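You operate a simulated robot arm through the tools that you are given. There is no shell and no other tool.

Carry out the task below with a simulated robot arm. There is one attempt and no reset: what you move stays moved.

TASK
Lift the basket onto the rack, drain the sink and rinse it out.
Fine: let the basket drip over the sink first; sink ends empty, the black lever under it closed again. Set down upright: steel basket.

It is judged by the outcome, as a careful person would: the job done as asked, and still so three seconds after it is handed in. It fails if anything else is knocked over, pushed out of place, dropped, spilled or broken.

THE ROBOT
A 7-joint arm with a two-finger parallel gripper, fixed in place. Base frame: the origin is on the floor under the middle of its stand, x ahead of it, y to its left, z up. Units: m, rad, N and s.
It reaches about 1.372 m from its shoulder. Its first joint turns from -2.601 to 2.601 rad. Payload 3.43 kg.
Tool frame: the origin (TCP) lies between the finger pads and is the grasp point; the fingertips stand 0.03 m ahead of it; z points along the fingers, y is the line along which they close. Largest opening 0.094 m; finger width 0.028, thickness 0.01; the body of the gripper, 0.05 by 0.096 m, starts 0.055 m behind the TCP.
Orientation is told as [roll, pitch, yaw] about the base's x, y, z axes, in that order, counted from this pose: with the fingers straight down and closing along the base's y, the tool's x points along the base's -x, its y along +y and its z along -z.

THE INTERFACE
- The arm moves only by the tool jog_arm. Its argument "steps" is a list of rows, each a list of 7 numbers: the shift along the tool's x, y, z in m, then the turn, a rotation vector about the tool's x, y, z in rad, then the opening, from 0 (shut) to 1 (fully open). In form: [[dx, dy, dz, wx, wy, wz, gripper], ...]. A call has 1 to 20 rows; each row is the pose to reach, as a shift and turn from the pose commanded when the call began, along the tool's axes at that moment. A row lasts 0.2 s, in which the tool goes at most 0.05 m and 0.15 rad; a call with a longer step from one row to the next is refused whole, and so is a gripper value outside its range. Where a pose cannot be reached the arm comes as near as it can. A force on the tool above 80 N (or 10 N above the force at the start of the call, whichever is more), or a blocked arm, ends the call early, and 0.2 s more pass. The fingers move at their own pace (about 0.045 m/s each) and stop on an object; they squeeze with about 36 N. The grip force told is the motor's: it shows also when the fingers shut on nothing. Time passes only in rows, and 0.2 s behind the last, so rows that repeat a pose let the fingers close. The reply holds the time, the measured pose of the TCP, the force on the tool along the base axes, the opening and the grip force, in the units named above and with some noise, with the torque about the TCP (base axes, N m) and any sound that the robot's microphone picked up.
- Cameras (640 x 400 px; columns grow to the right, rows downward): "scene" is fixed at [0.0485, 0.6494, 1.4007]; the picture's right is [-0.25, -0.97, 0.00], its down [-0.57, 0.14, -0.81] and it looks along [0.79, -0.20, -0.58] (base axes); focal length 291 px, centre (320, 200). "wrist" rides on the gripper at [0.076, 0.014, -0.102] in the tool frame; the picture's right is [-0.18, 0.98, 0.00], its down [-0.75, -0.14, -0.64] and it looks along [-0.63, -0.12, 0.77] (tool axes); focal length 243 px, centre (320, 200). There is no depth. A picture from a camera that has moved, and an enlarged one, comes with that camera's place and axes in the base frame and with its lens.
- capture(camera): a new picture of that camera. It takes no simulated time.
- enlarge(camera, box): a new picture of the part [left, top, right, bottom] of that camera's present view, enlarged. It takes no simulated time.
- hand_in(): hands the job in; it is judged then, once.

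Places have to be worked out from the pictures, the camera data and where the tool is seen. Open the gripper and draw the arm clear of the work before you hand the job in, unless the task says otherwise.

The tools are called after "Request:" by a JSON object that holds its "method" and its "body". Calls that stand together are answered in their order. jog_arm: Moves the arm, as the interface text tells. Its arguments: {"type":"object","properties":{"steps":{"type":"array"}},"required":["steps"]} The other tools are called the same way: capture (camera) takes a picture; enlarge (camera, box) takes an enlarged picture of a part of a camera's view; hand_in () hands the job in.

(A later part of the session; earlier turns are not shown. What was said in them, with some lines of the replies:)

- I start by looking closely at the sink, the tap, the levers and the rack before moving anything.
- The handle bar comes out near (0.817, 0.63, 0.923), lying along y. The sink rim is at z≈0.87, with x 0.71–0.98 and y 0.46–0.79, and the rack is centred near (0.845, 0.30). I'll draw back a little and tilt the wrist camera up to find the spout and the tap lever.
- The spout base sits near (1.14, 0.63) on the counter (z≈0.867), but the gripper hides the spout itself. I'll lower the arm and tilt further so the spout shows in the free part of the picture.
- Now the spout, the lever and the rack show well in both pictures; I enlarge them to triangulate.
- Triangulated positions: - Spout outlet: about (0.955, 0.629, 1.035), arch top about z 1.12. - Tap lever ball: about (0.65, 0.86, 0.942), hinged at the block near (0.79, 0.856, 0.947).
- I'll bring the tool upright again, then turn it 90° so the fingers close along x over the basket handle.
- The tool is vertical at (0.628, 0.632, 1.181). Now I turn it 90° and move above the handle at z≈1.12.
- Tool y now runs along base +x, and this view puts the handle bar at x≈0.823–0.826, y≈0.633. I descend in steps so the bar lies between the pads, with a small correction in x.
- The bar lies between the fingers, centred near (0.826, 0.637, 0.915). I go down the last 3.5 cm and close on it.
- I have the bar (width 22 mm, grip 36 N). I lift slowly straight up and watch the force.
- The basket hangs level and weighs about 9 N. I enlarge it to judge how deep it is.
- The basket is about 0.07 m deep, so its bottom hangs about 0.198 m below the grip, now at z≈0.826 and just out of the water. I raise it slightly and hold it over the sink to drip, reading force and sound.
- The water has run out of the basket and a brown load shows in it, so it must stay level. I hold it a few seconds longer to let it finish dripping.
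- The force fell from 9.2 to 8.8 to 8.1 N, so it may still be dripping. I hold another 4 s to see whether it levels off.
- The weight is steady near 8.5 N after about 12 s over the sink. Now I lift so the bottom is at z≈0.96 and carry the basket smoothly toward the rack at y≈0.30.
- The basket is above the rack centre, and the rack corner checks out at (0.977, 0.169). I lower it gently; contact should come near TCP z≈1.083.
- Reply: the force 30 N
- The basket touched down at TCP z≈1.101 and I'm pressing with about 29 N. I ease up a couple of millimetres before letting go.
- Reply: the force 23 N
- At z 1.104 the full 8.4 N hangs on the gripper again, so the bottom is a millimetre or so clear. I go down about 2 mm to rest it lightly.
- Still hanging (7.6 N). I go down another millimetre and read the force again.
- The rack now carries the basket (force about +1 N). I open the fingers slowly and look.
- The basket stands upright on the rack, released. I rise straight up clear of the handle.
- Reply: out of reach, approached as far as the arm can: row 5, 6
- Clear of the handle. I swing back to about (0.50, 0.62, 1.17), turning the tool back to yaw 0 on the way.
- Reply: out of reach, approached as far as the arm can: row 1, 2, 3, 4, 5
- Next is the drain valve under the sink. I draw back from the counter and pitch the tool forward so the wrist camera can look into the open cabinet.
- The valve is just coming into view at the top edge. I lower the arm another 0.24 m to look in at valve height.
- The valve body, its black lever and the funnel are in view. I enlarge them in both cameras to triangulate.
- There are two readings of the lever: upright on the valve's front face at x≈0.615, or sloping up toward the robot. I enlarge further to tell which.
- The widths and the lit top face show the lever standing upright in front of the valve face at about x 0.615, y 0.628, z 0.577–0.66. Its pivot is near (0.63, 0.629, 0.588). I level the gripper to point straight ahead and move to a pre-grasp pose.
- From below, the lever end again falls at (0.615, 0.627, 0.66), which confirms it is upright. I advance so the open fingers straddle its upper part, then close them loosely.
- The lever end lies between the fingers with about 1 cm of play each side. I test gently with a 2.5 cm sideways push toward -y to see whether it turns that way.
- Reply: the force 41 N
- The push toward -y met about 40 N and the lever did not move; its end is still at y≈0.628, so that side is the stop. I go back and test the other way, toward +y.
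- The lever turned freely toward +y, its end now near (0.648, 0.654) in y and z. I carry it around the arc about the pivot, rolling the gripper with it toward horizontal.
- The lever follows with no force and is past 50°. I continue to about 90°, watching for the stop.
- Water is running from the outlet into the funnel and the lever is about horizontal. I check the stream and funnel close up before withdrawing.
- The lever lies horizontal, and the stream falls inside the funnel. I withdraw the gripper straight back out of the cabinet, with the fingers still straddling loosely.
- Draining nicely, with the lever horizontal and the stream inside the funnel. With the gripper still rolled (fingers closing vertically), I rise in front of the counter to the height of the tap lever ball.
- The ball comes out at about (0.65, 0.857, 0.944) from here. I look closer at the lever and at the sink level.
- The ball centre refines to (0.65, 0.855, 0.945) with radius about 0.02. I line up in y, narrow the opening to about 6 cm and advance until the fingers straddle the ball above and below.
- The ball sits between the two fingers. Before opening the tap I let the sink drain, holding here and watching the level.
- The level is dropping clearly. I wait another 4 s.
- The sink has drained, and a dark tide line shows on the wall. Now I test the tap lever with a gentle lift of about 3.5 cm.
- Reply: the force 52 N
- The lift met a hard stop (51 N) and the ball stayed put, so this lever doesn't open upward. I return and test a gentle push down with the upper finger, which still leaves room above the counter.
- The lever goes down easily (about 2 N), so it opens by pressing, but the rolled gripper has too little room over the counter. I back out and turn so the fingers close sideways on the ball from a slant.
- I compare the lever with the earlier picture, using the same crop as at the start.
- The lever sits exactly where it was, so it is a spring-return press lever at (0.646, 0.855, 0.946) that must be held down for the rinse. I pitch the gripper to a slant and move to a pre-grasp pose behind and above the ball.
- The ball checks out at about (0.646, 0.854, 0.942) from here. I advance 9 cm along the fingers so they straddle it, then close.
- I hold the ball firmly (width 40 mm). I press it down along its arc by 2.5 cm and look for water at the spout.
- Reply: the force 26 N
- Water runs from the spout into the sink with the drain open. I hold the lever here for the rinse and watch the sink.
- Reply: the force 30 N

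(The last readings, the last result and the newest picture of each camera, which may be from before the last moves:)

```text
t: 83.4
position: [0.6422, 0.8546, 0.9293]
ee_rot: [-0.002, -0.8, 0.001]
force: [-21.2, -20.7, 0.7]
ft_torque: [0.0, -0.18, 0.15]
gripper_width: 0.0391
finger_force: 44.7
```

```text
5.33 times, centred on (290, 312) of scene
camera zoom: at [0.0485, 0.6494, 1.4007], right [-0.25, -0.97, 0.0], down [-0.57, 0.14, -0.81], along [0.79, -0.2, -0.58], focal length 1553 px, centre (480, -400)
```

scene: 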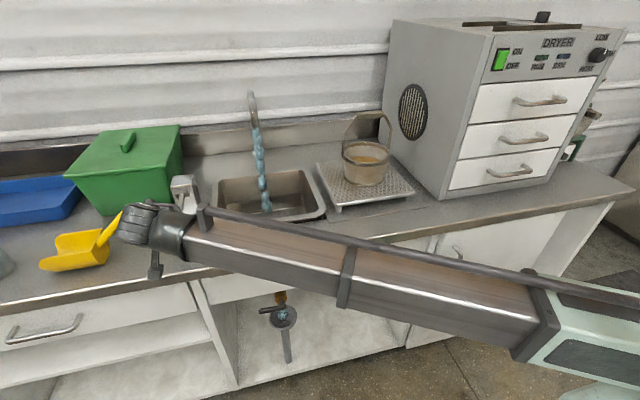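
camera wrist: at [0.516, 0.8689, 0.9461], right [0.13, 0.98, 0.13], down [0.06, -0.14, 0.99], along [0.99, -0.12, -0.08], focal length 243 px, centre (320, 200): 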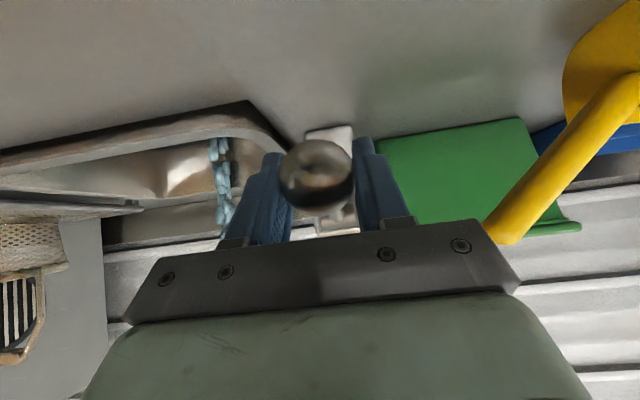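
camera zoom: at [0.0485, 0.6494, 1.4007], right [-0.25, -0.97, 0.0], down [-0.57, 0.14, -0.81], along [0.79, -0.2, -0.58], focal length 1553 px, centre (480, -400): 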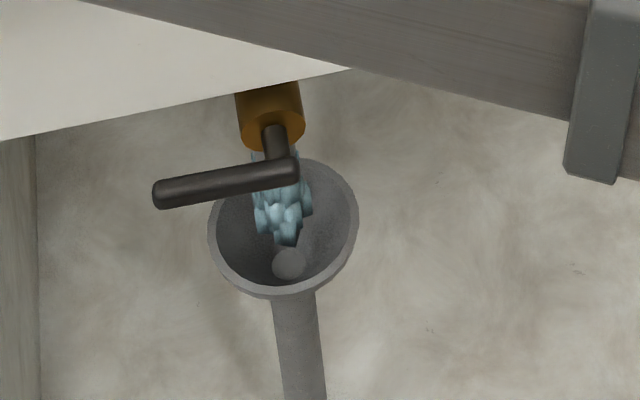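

The rinse water runs in and straight out through the drain, with nothing building up. I hold it another 4 s for a proper rinse.

Request:
{"method": "jog_arm", "body": {"steps": [[0, 0, 0, 0, 0, 0, 0.3], [0, 0, 0, 0, 0, 0, 0.3], [0, 0, 0, 0, 0, 0, 0.3], [0, 0, 0, 0, 0, 0, 0.3], [0, 0, 0, 0, 0, 0, 0.3], [0, 0, 0, 0, 0, 0, 0.3], [0, 0, 0, 0, 0, 0, 0.3], [0, 0, 0, 0, 0, 0, 0.3], [0, 0, 0, 0, 0, 0, 0.3], [0, 0, 0, 0, 0, 0, 0.3], [0, 0, 0, 0, 0, 0, 0.3], [0, 0, 0, 0, 0, 0, 0.3], [0, 0, 0, 0, 0, 0, 0.3], [0, 0, 0, 0, 0, 0, 0.3], [0, 0, 0, 0, 0, 0, 0.3], [0, 0, 0, 0, 0, 0, 0.3], [0, 0, 0, 0, 0, 0, 0.3], [0, 0, 0, 0, 0, 0, 0.3], [0, 0, 0, 0, 0, 0, 0.3], [0, 0, 0, 0, 0, 0, 0.3]]}}

Request:
{"method": "enlarge", "body": {"camera": "scene", "box": [190, 80, 340, 250]}}

Request:
{"method": "capture", "body": {"camera": "wrist"}}

```text
t: 87.6
position: [0.6426, 0.8554, 0.9294]
ee_rot: [-0.003, -0.801, 0.001]
force: [-21.2, -19.0, -2.0]
ft_torque: [-0.07, 0.3, 0.11]
gripper_width: 0.0393
finger_force: 45.1
```

```text
2.35 times, centred on (265, 165) of scene
camera zoom: at [0.0485, 0.6494, 1.4007], right [-0.25, -0.97, 0.0], down [-0.57, 0.14, -0.81], along [0.79, -0.2, -0.58], focal length 685 px, centre (449, 282)
```

zoom: 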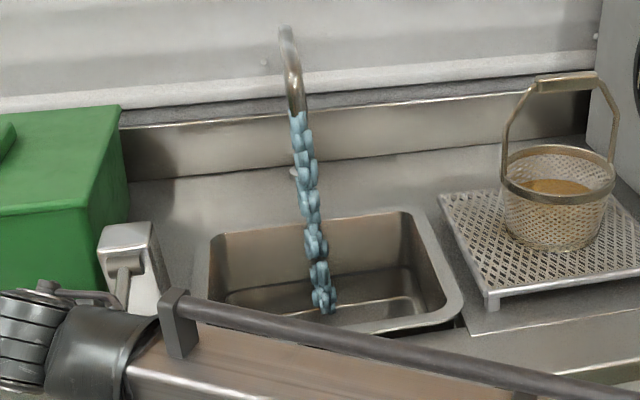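

```text
taken
camera wrist: at [0.5162, 0.8691, 0.9457], right [0.13, 0.98, 0.13], down [0.06, -0.14, 0.99], along [0.99, -0.12, -0.08], focal length 243 px, centre (320, 200)
```

wrist: 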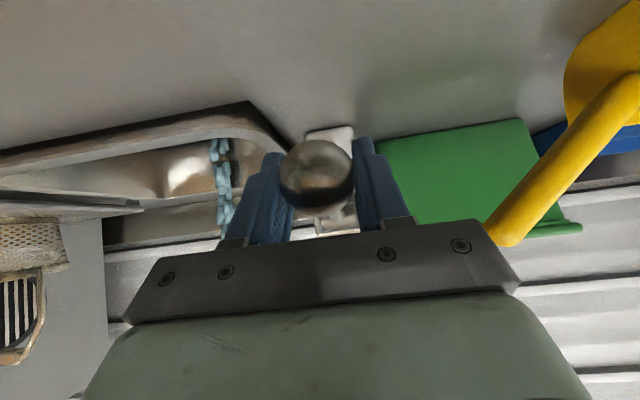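

Still flowing and draining cleanly. I hold 3 s longer, then bring the ball back up to its original position to shut the tap.

Request:
{"method": "jog_arm", "body": {"steps": [[0, 0, 0, 0, 0, 0, 0.3], [0, 0, 0, 0, 0, 0, 0.3], [0, 0, 0, 0, 0, 0, 0.3], [0, 0, 0, 0, 0, 0, 0.3], [0, 0, 0, 0, 0, 0, 0.3], [0, 0, 0, 0, 0, 0, 0.3], [0, 0, 0, 0, 0, 0, 0.3], [0, 0, 0, 0, 0, 0, 0.3], [0, 0, 0, 0, 0, 0, 0.3], [0, 0, 0, 0, 0, 0, 0.3], [0, 0, 0, 0, 0, 0, 0.3], [0, 0, 0, 0, 0, 0, 0.3], [0, 0, 0, 0, 0, 0, 0.3], [0, 0, 0, 0, 0, 0, 0.3], [-0.0043, 0, -0.0057, 0, 0, 0, 0.3], [-0.0081, 0, -0.0103, 0, 0, 0, 0.3], [-0.0121, 0, -0.0148, 0, 0, 0, 0.3], [-0.0164, 0, -0.019, 0, 0, 0, 0.3], [-0.0164, 0, -0.019, 0, 0, 0, 0.3]]}}

Request:
{"method": "enlarge", "body": {"camera": "scene", "box": [190, 80, 340, 250]}}

Request:
{"method": "capture", "body": {"camera": "wrist"}}

```text
t: 91.6
position: [0.6403, 0.8555, 0.9478]
ee_rot: [-0.005, -0.797, 0.001]
force: [-15.1, -17.1, -38.3]
ft_torque: [0.0, -0.33, 0.47]
gripper_width: 0.0389
finger_force: 44.9
```

```text
2.35 times, centred on (265, 165) of scene
camera zoom: at [0.0485, 0.6494, 1.4007], right [-0.25, -0.97, 0.0], down [-0.57, 0.14, -0.81], along [0.79, -0.2, -0.58], focal length 685 px, centre (449, 282)
```

zoom: 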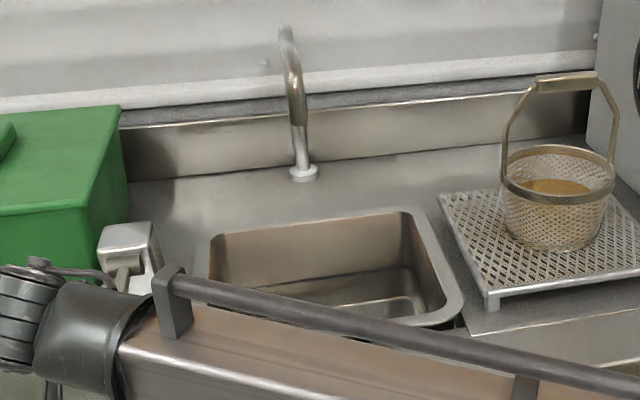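

```text
taken
camera wrist: at [0.5151, 0.8692, 0.9667], right [0.13, 0.98, 0.13], down [0.07, -0.14, 0.99], along [0.99, -0.12, -0.08], focal length 243 px, centre (320, 200)
```

wrist: 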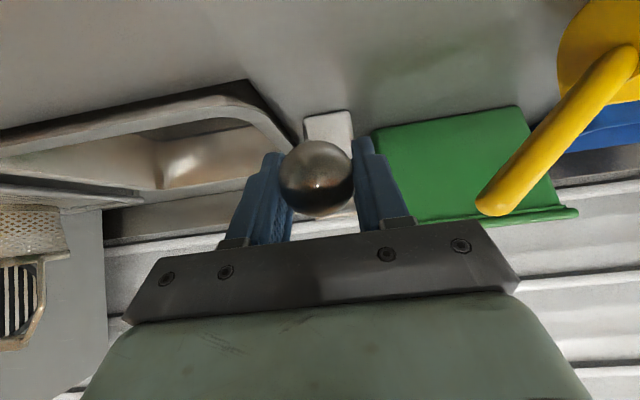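

The water has stopped and the lever is against its closed stop. I open the fingers and back away along the approach line.

Request:
{"method": "jog_arm", "body": {"steps": [[0.002, 0, 0.002, 0, 0, 0, 0.45], [0.002, 0, 0.002, 0, 0, 0, 0.7], [0.002, 0, 0.002, 0, 0, 0, 1], [0.002, 0, 0.002, 0, 0, 0, 1], [0.002, 0, 0.002, 0, 0, 0, 1], [0, 0, -0.03, 0, 0, 0, 1], [0, 0, -0.065, 0, 0, 0, 1], [0, 0, -0.1, 0, 0, 0, 1], [0, 0, -0.14, 0, 0, 0, 1], [0, 0, -0.18, 0, 0, 0, 1], [0, 0, -0.22, 0, 0, 0, 1], [0, 0, -0.22, 0, 0, 0, 1]]}}

Request:
{"method": "capture", "body": {"camera": "scene"}}

Request:
{"method": "capture", "body": {"camera": "wrist"}}

```text
t: 94.2
position: [0.4788, 0.8577, 1.1025]
ee_rot: [-0.001, -0.803, 0.0]
force: [0.1, -0.2, 0.3]
ft_torque: [0.0, 0.01, 0.0]
gripper_width: 0.0935
finger_force: 0.1
```

```text
taken
```

scene: 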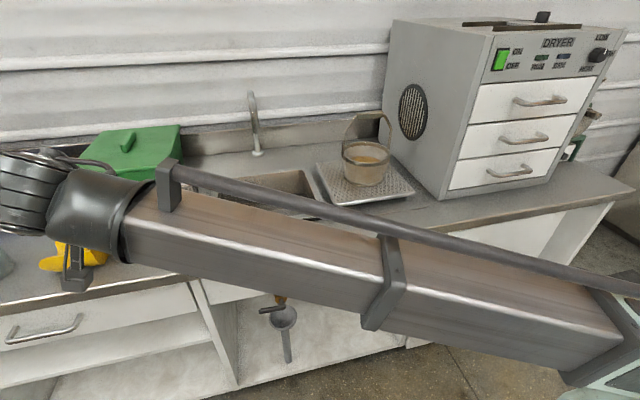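

```text
taken
camera wrist: at [0.353, 0.8714, 1.1201], right [0.13, 0.98, 0.13], down [0.06, -0.14, 0.99], along [0.99, -0.12, -0.08], focal length 243 px, centre (320, 200)
```

wrist: 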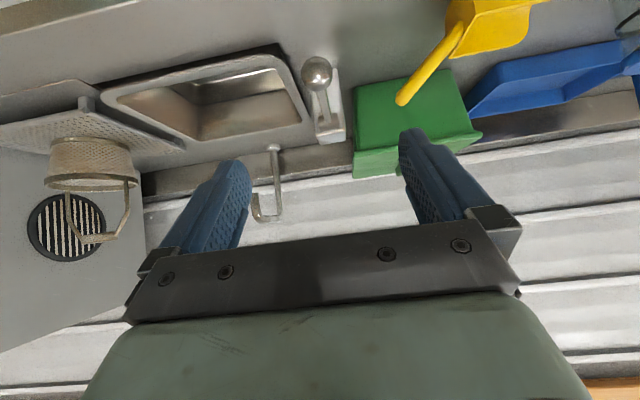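

The tap is shut and nothing else moved. I bring the arm back in front of the counter, level the gripper and go down toward the drain lever; once the arm is out of the way I'll check that the sink is empty.

Request:
{"method": "jog_arm", "body": {"steps": [[0.026, -0.028, -0.003, 0, -0.128, 0, 1], [0.052, -0.056, -0.006, 0, -0.256, 0, 1], [0.078, -0.085, -0.009, 0, -0.384, 0, 1], [0.104, -0.113, -0.011, 0, -0.512, 0, 1], [0.13, -0.142, -0.014, 0, -0.64, 0, 1], [0.155, -0.17, -0.017, 0, -0.768, 0, 1], [0.155, -0.17, -0.017, 0, -0.768, 0, 1]]}}

Request:
{"method": "capture", "body": {"camera": "scene"}}

```text
t: 95.8
position: [0.3624, 0.6846, 1.0079]
ee_rot: [3.062, -1.569, -3.06]
force: [-0.2, -0.3, 0.4]
ft_torque: [0.0, 0.0, -0.01]
gripper_width: 0.094
finger_force: 0.1
```

```text
taken
```

scene: 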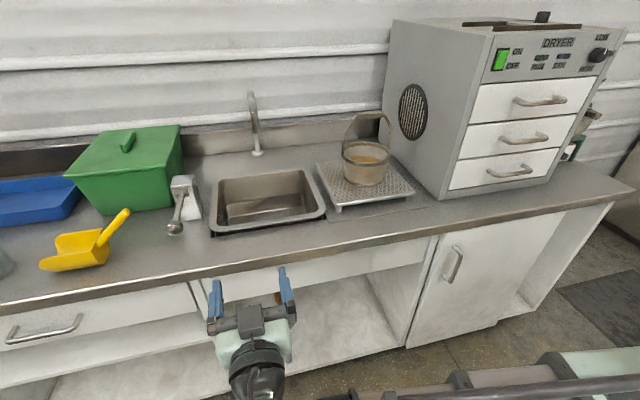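

Now I roll the gripper so the fingers close vertically again and lower to z≈0.58 in front of the cabinet.

Request:
{"method": "jog_arm", "body": {"steps": [[0.038, 0, 0, 0, 0, -0.145, 1], [0.077, 0, 0, 0, 0, -0.29, 0.8], [0.116, 0, 0, 0, 0, -0.435, 0.6], [0.155, 0, 0, 0, 0, -0.58, 0.6], [0.194, 0, 0, 0, 0, -0.725, 0.6], [0.233, 0, 0, 0, 0, -0.87, 0.6], [0.272, 0, 0, 0, 0, -1.015, 0.6], [0.311, 0, 0, 0, 0, -1.16, 0.6], [0.35, 0, 0, 0, 0, -1.305, 0.6], [0.389, 0, 0, 0, 0, -1.45, 0.6], [0.425, 0.002, 0, 0, 0, -1.571, 0.6], [0.425, 0.002, 0, 0, 0, -1.571, 0.6]]}}

Request:
{"method": "capture", "body": {"camera": "wrist"}}

Request:
{"method": "enlarge", "body": {"camera": "scene", "box": [190, 150, 340, 250]}}

Request:
{"method": "enlarge", "body": {"camera": "scene", "box": [245, 275, 335, 350]}}

```text
t: 98.4
position: [0.3626, 0.6896, 0.5764]
ee_rot: [-1.571, 0.0, 1.57]
force: [0.2, 1.0, 0.0]
ft_torque: [0.0, 0.0, -0.04]
gripper_width: 0.0564
finger_force: 0.1
```

```text
taken
camera wrist: at [0.2605, 0.6133, 0.5628], right [0.0, 0.18, -0.98], down [-0.64, 0.75, 0.14], along [0.77, 0.63, 0.12], focal length 243 px, centre (320, 200)
```

wrist: 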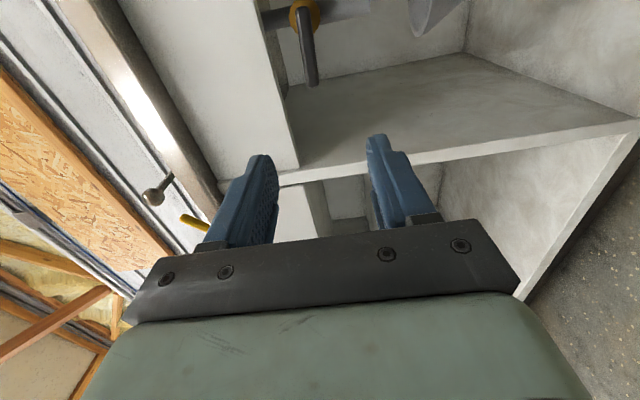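

```text
4.00 times, centred on (265, 200) of scene
camera zoom: at [0.0485, 0.6494, 1.4007], right [-0.25, -0.97, 0.0], down [-0.57, 0.14, -0.81], along [0.79, -0.2, -0.58], focal length 1165 px, centre (540, 200)
```

zoom: 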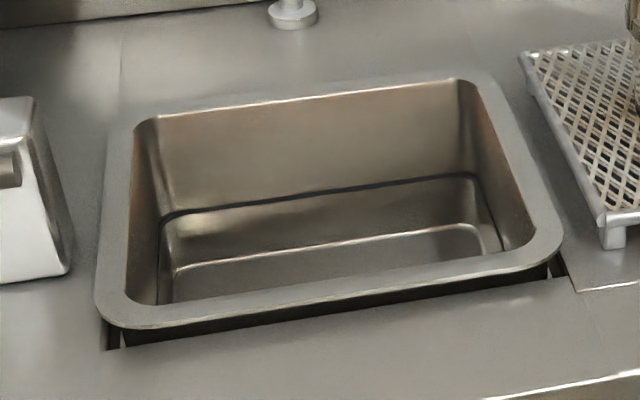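

```text
5.33 times, centred on (290, 312) of scene
camera zoom: at [0.0485, 0.6494, 1.4007], right [-0.25, -0.97, 0.0], down [-0.57, 0.14, -0.81], along [0.79, -0.2, -0.58], focal length 1553 px, centre (480, -400)
```

zoom: 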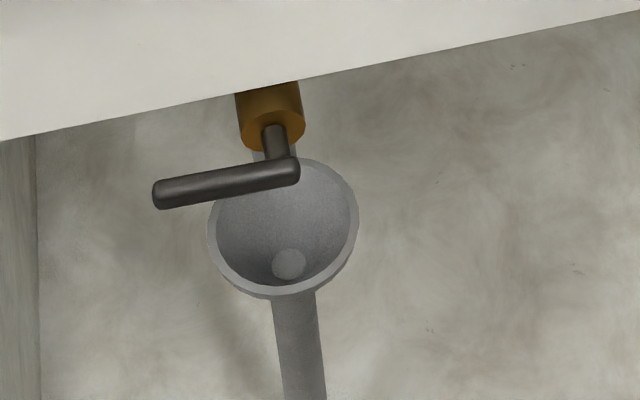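

The outlet has stopped and the sink looks empty, with the lever lying horizontal at z≈0.59. I advance to straddle it, TCP at about (0.606, 0.687, 0.588).

Request:
{"method": "jog_arm", "body": {"steps": [[0.003, -0.006, 0.04, 0, 0, 0, 0.6], [0.003, -0.012, 0.085, 0, 0, 0, 0.6], [0.003, -0.012, 0.13, 0, 0, 0, 0.6], [0.003, -0.012, 0.17, 0, 0, 0, 0.6], [0.003, -0.012, 0.205, 0, 0, 0, 0.6], [0.003, -0.012, 0.23, 0, 0, 0, 0.6], [0.003, -0.012, 0.244, 0, 0, 0, 0.6], [0.003, -0.012, 0.244, 0, 0, 0, 0.45], [0.003, -0.012, 0.244, 0, 0, 0, 0.45]]}}

Request:
{"method": "capture", "body": {"camera": "wrist"}}

```text
t: 100.4
position: [0.6069, 0.6844, 0.5906]
ee_rot: [-1.571, 0.0, 1.569]
force: [0.7, 0.9, -0.3]
ft_torque: [0.01, -0.02, -0.01]
gripper_width: 0.0422
finger_force: 0.1
```

```text
taken
camera wrist: at [0.5046, 0.6077, 0.576], right [0.0, 0.18, -0.98], down [-0.64, 0.75, 0.14], along [0.77, 0.63, 0.12], focal length 243 px, centre (320, 200)
```

wrist: 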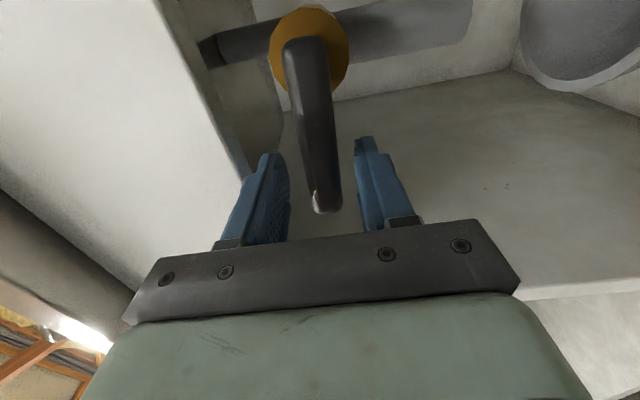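

The lever lies between the fingers. I sweep the arc in reverse, rolling back as the lower finger lifts the lever toward upright.

Request:
{"method": "jog_arm", "body": {"steps": [[-0.0001, -0.0054, 0, 0, 0, 0.13, 0.45], [0.0016, -0.0137, 0, 0, 0, 0.26, 0.45], [0.0045, -0.0218, 0, 0, 0, 0.4, 0.45], [0.0085, -0.0293, 0, 0, 0, 0.54, 0.45], [0.0133, -0.0357, 0, 0, 0, 0.68, 0.45], [0.0189, -0.0414, 0, 0, 0, 0.82, 0.45], [0.0253, -0.0462, 0, 0, 0, 0.96, 0.45], [0.0322, -0.0501, 0, 0, 0, 1.1, 0.45], [0.0397, -0.053, 0, 0, 0, 1.24, 0.45], [0.0474, -0.0548, 0, 0, 0, 1.38, 0.45], [0.0554, -0.0555, 0, 0, 0, 1.52, 0.45], [0.0622, -0.0552, 0, 0, 0, 1.571, 0.45], [0.0622, -0.0552, 0, 0, 0, 1.571, 0.45]]}}

Request:
{"method": "capture", "body": {"camera": "wrist"}}

Request:
{"method": "enlarge", "body": {"camera": "scene", "box": [245, 275, 335, 350]}}

```text
t: 103.2
position: [0.6076, 0.6218, 0.6478]
ee_rot: [1.975, -1.567, -1.975]
force: [1.1, -0.6, -0.5]
ft_torque: [0.01, 0.03, -0.03]
gripper_width: 0.0423
finger_force: 0.0
```

```text
taken
camera wrist: at [0.505, 0.636, 0.5718], right [0.0, 0.98, 0.19], down [-0.64, -0.14, 0.75], along [0.77, -0.12, 0.63], focal length 243 px, centre (320, 200)
```

wrist: 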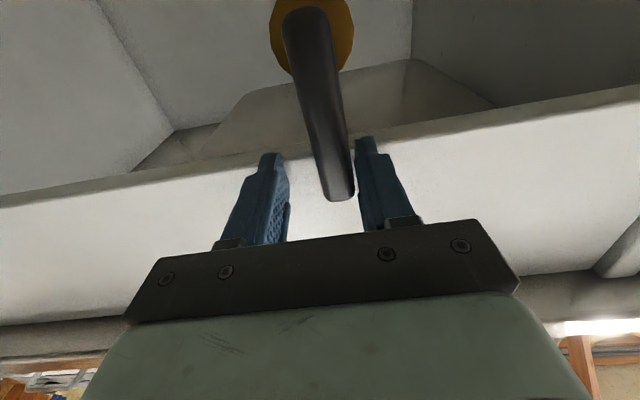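

```text
5.33 times, centred on (290, 312) of scene
camera zoom: at [0.0485, 0.6494, 1.4007], right [-0.25, -0.97, 0.0], down [-0.57, 0.14, -0.81], along [0.79, -0.2, -0.58], focal length 1553 px, centre (480, -400)
```

zoom: 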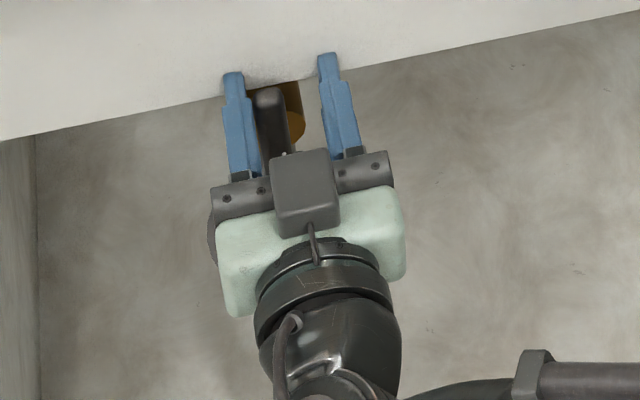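

The lever is nearly upright, its end at y≈0.632 against 0.628 when closed. I push a little further toward -y until it presses on the stop.

Request:
{"method": "jog_arm", "body": {"steps": [[0, -0.003, 0, 0, 0, 0, 0.45], [0, -0.006, 0, 0, 0, 0, 0.45], [0, -0.009, 0, 0, 0, 0, 0.45], [0, -0.012, 0, 0, 0, 0, 0.45]]}}

Request:
{"method": "capture", "body": {"camera": "wrist"}}

```text
t: 104.2
position: [0.6075, 0.6117, 0.647]
ee_rot: [-3.119, -1.571, 3.122]
force: [7.4, 24.0, 7.0]
ft_torque: [0.45, -0.08, -0.17]
gripper_width: 0.0562
finger_force: 12.0
```

```text
taken
camera wrist: at [0.5051, 0.6258, 0.5718], right [0.0, 0.98, 0.18], down [-0.64, -0.14, 0.75], along [0.77, -0.12, 0.63], focal length 243 px, centre (320, 200)
```

wrist: 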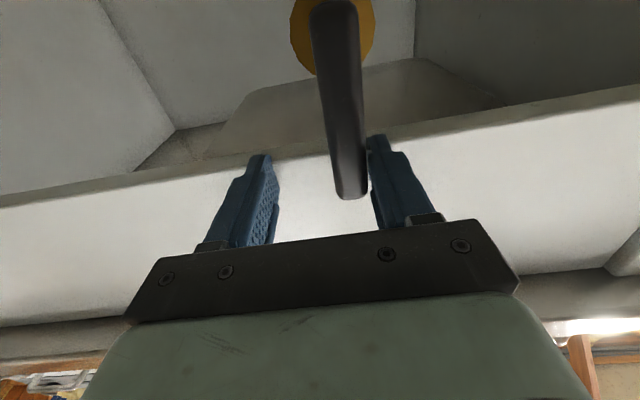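

24 N against the stop and the lever end back at y≈0.628, so the valve is fully closed. I re-centre the fingers around the lever and withdraw straight back.

Request:
{"method": "jog_arm", "body": {"steps": [[0, 0.006, 0, 0, 0, 0, 0.5], [0, 0.012, 0, 0, 0, 0, 0.6], [0, 0.014, -0.005, 0, 0, 0, 0.7], [0, 0.014, -0.04, 0, 0, 0, 0.7], [0, 0.014, -0.085, 0, 0, 0, 0.7], [0, 0.014, -0.13, 0, 0, 0, 0.7], [0, 0.014, -0.175, 0, 0, 0, 0.7], [0, 0.014, -0.22, 0, 0, 0, 0.7], [0, 0.014, -0.265, 0, 0, 0, 1], [0, 0.014, -0.265, 0, 0, 0, 1]]}}

Request:
{"method": "capture", "body": {"camera": "scene"}}

Request:
{"method": "enlarge", "body": {"camera": "scene", "box": [274, 284, 304, 316]}}

Request:
{"method": "capture", "body": {"camera": "wrist"}}

```text
t: 106.4
position: [0.3381, 0.626, 0.6501]
ee_rot: [2.957, -1.57, -2.957]
force: [0.5, -1.1, -0.6]
ft_torque: [0.03, 0.01, 0.02]
gripper_width: 0.0938
finger_force: 0.0
```

```text
taken
```

scene: 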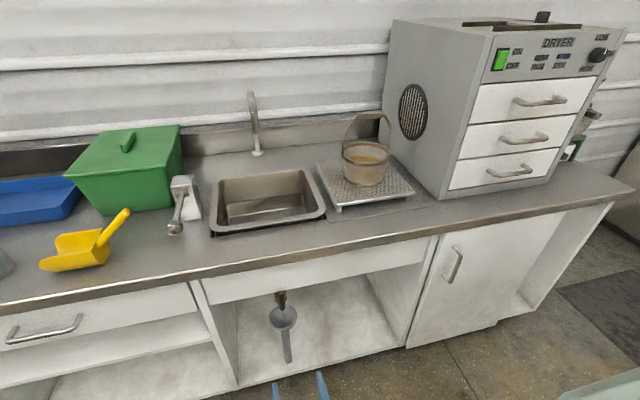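

```text
12.50 times, centred on (289, 300) of scene
camera zoom: at [0.0485, 0.6494, 1.4007], right [-0.25, -0.97, 0.0], down [-0.57, 0.14, -0.81], along [0.79, -0.2, -0.58], focal length 3640 px, centre (708, -1050)
```

zoom: 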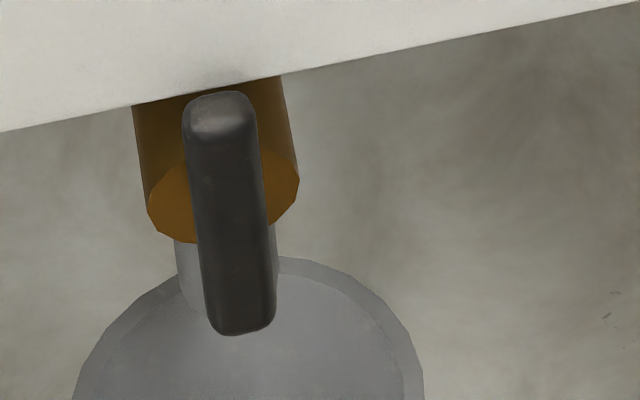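

```text
taken
camera wrist: at [0.237, 0.6405, 0.5748], right [0.0, 0.98, 0.18], down [-0.64, -0.14, 0.75], along [0.77, -0.12, 0.63], focal length 243 px, centre (320, 200)
```

wrist: 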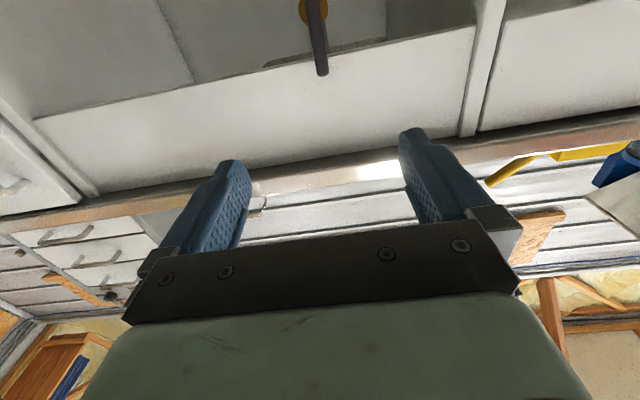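

The lever is back exactly as at the start. I raise the arm clear of the counter to inspect the sink floor from above.

Request:
{"method": "jog_arm", "body": {"steps": [[-0.045, 0, 0, 0, 0, 0, 1], [-0.09, 0, 0, 0, 0, 0, 1], [-0.135, 0, 0, 0, 0, 0, 1], [-0.18, 0, 0, 0, 0.05, 0, 1], [-0.225, 0, 0, 0, 0.15, 0, 1], [-0.27, 0, 0, 0, 0.28, 0, 1], [-0.315, 0, 0, 0, 0.42, 0, 1], [-0.36, 0, 0.01, 0, 0.56, 0, 1], [-0.405, 0, 0.03, 0, 0.7, 0, 1], [-0.45, 0.01, 0.05, 0, 0.84, 0, 1], [-0.49, 0.02, 0.07, 0, 0.98, 0, 1], [-0.52, 0.03, 0.1, 0, 1.12, 0, 1], [-0.54, 0.04, 0.135, 0, 1.26, 0, 1], [-0.55, 0.05, 0.17, 0, 1.4, 0, 1], [-0.55, 0.06, 0.21, 0, 1.5, 0, 1], [-0.55, 0.06, 0.23, 0, 1.57, 0, 1], [-0.55, 0.06, 0.23, 0, 1.57, 0, 1]]}}

Request:
{"method": "capture", "body": {"camera": "wrist"}}

Request:
{"method": "capture", "body": {"camera": "scene"}}

```text
refused: row 10 steps farther than a row can; nothing moved
```

```text
taken
camera wrist: at [0.237, 0.6405, 0.5748], right [0.0, 0.98, 0.18], down [-0.64, -0.14, 0.75], along [0.77, -0.12, 0.63], focal length 243 px, centre (320, 200)
```

wrist: 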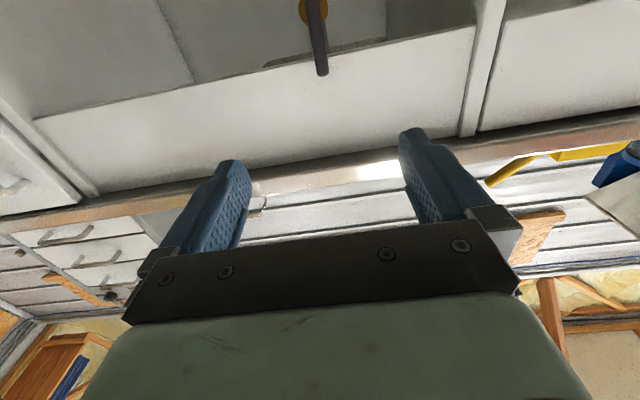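

```text
taken
```

scene: 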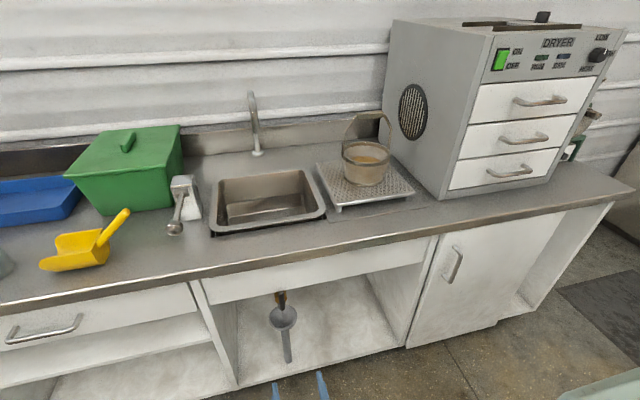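

One row was slightly too long, so nothing moved. I resend it with shorter steps.

Request:
{"method": "jog_arm", "body": {"steps": [[-0.045, 0, 0, 0, 0, 0, 1], [-0.09, 0, 0, 0, 0, 0, 1], [-0.135, 0, 0, 0, 0, 0, 1], [-0.18, 0, 0, 0, 0.05, 0, 1], [-0.225, 0, 0, 0, 0.15, 0, 1], [-0.27, 0, 0, 0, 0.28, 0, 1], [-0.315, 0, 0, 0, 0.42, 0, 1], [-0.355, 0, 0.01, 0, 0.56, 0, 1], [-0.395, 0, 0.025, 0, 0.7, 0, 1], [-0.435, 0.01, 0.04, 0, 0.84, 0, 1], [-0.475, 0.02, 0.055, 0, 0.98, 0, 1], [-0.505, 0.03, 0.08, 0, 1.12, 0, 1], [-0.53, 0.04, 0.11, 0, 1.26, 0, 1], [-0.545, 0.05, 0.145, 0, 1.4, 0, 1], [-0.55, 0.06, 0.185, 0, 1.5, 0, 1], [-0.55, 0.06, 0.22, 0, 1.57, 0, 1], [-0.55, 0.06, 0.22, 0, 1.57, 0, 1]]}}

Request:
{"method": "capture", "body": {"camera": "wrist"}}

Request:
{"method": "capture", "body": {"camera": "scene"}}

```text
t: 110.0
position: [0.5613, 0.6842, 1.1956]
ee_rot: [0.0, 0.001, -0.001]
force: [1.0, 0.3, 0.4]
ft_torque: [-0.01, 0.03, -0.03]
gripper_width: 0.0942
finger_force: 0.0
```

```text
taken
camera wrist: at [0.4864, 0.6979, 1.2979], right [0.18, 0.98, 0.0], down [0.75, -0.14, 0.64], along [0.63, -0.12, -0.77], focal length 243 px, centre (320, 200)
```

wrist: 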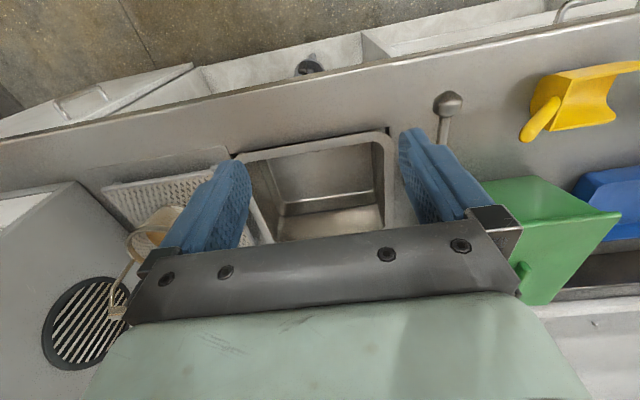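

```text
taken
```

scene: 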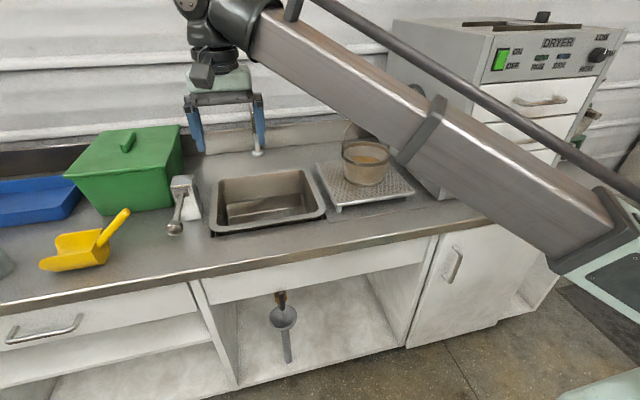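

I shift forward to the starting pose for a full view of the sink floor, then enlarge it.

Request:
{"method": "jog_arm", "body": {"steps": [[-0.04, 0.01, -0.004, 0, 0, 0, 1], [-0.08, 0.02, -0.008, 0, 0, 0, 1], [-0.118, 0.032, -0.011, 0, 0, 0, 1], [-0.118, 0.032, -0.011, 0, 0, 0, 1]]}}

Request:
{"method": "enlarge", "body": {"camera": "wrist", "box": [160, 40, 480, 240]}}

Request:
{"method": "enlarge", "body": {"camera": "scene", "box": [150, 80, 450, 250]}}

```text
t: 111.0
position: [0.6787, 0.7198, 1.208]
ee_rot: [0.0, -0.002, 0.0]
force: [0.0, -0.3, -0.5]
ft_torque: [0.01, 0.0, 0.0]
gripper_width: 0.094
finger_force: 0.1
```

```text
2.00 times, centred on (320, 140) of wrist
camera zoom: at [0.6037, 0.7322, 1.3105], right [0.18, 0.98, 0.0], down [0.75, -0.14, 0.64], along [0.63, -0.12, -0.77], focal length 485 px, centre (320, 320)
```

zoom: 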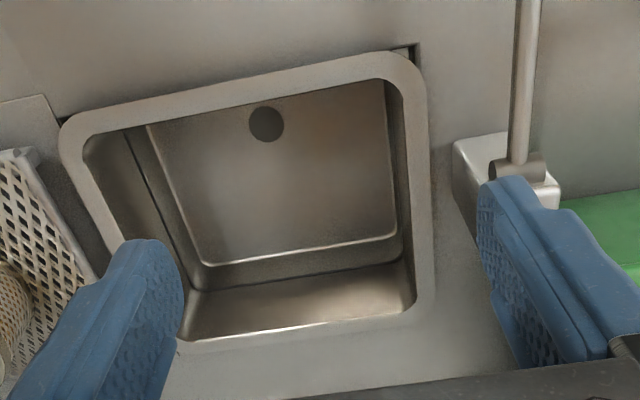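

```text
2.13 times, centred on (300, 165) of scene
camera zoom: at [0.0485, 0.6494, 1.4007], right [-0.25, -0.97, 0.0], down [-0.57, 0.14, -0.81], along [0.79, -0.2, -0.58], focal length 621 px, centre (363, 275)
```

zoom: 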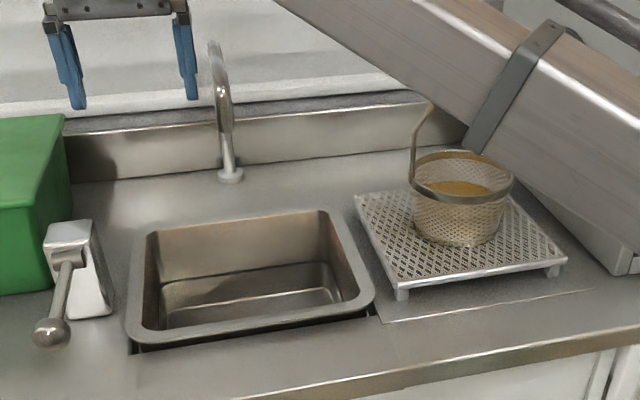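

The sink is empty down to the drain hole. I take a closer look at the floor for any residue before handing in.

Request:
{"method": "enlarge", "body": {"camera": "wrist", "box": [200, 70, 370, 190]}}

Request:
{"method": "enlarge", "body": {"camera": "scene", "box": [300, 100, 430, 220]}}

Request:
{"method": "enlarge", "body": {"camera": "scene", "box": [250, 270, 330, 340]}}

```text
3.33 times, centred on (285, 130) of wrist
camera zoom: at [0.6037, 0.7322, 1.3105], right [0.18, 0.98, 0.0], down [0.75, -0.14, 0.64], along [0.63, -0.12, -0.77], focal length 809 px, centre (437, 433)
```

zoom: 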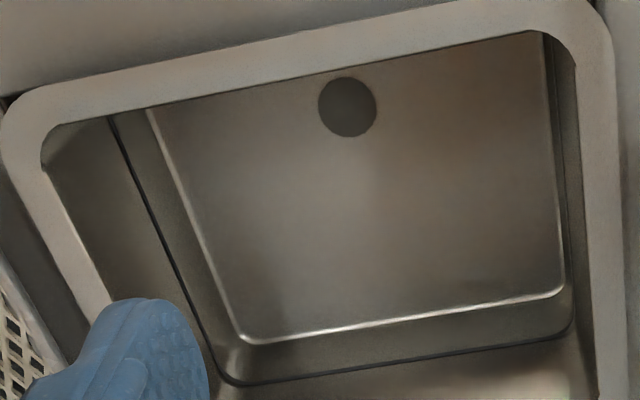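

```text
3.33 times, centred on (365, 160) of scene
camera zoom: at [0.0485, 0.6494, 1.4007], right [-0.25, -0.97, 0.0], down [-0.57, 0.14, -0.81], along [0.79, -0.2, -0.58], focal length 971 px, centre (170, 333)
```

zoom: 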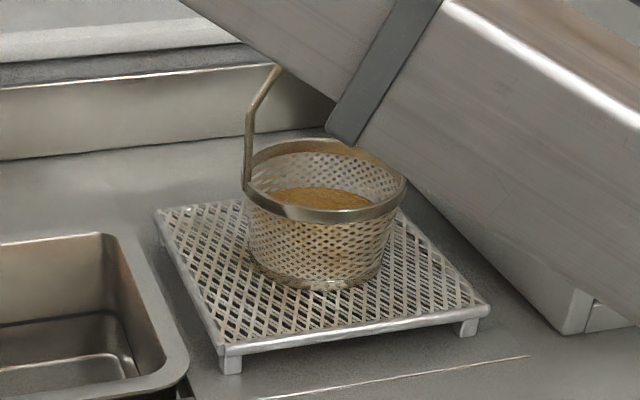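

```text
5.71 times, centred on (290, 305) of scene
camera zoom: at [0.0485, 0.6494, 1.4007], right [-0.25, -0.97, 0.0], down [-0.57, 0.14, -0.81], along [0.79, -0.2, -0.58], focal length 1664 px, centre (491, -400)
```

zoom: 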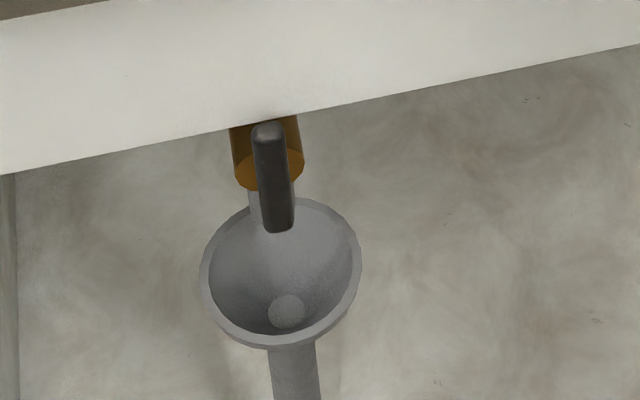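

The sink floor is clean and empty, the tap is off, and the black lever is upright in its closed position. The basket stands upright on the rack, and the arm is clear at its starting pose with the gripper open, so I hand the job in.

Request:
{"method": "hand_in", "body": {}}

```text
The job is handed in.
```

The basket is upright on the rack, and the sink is drained, rinsed and empty. The job is handed in; I haven't been told how it was judged.

- **Basket:** I held it over the sink for about 12 s until its weight stopped dropping. Then I set it level on the middle of the rack with its contents still in it.
- **Drain:** I opened the black lever and let the sink empty. After the rinse, once the outlet had stopped running, I turned the lever back. It is against its stop, in the same position as at the start.
- **Rinse:** I held the tap lever down for about 10 s with the drain open. I then returned the lever to its closed position, and the water stopped.

In the last pictures the sink floor is bare down to the drain hole. Nothing else looks moved or spilled. A dark line remains around the sink wall; it was there before the rinse and could be the sink's step or a tide mark. The arm is back at its starting pose with the gripper open.
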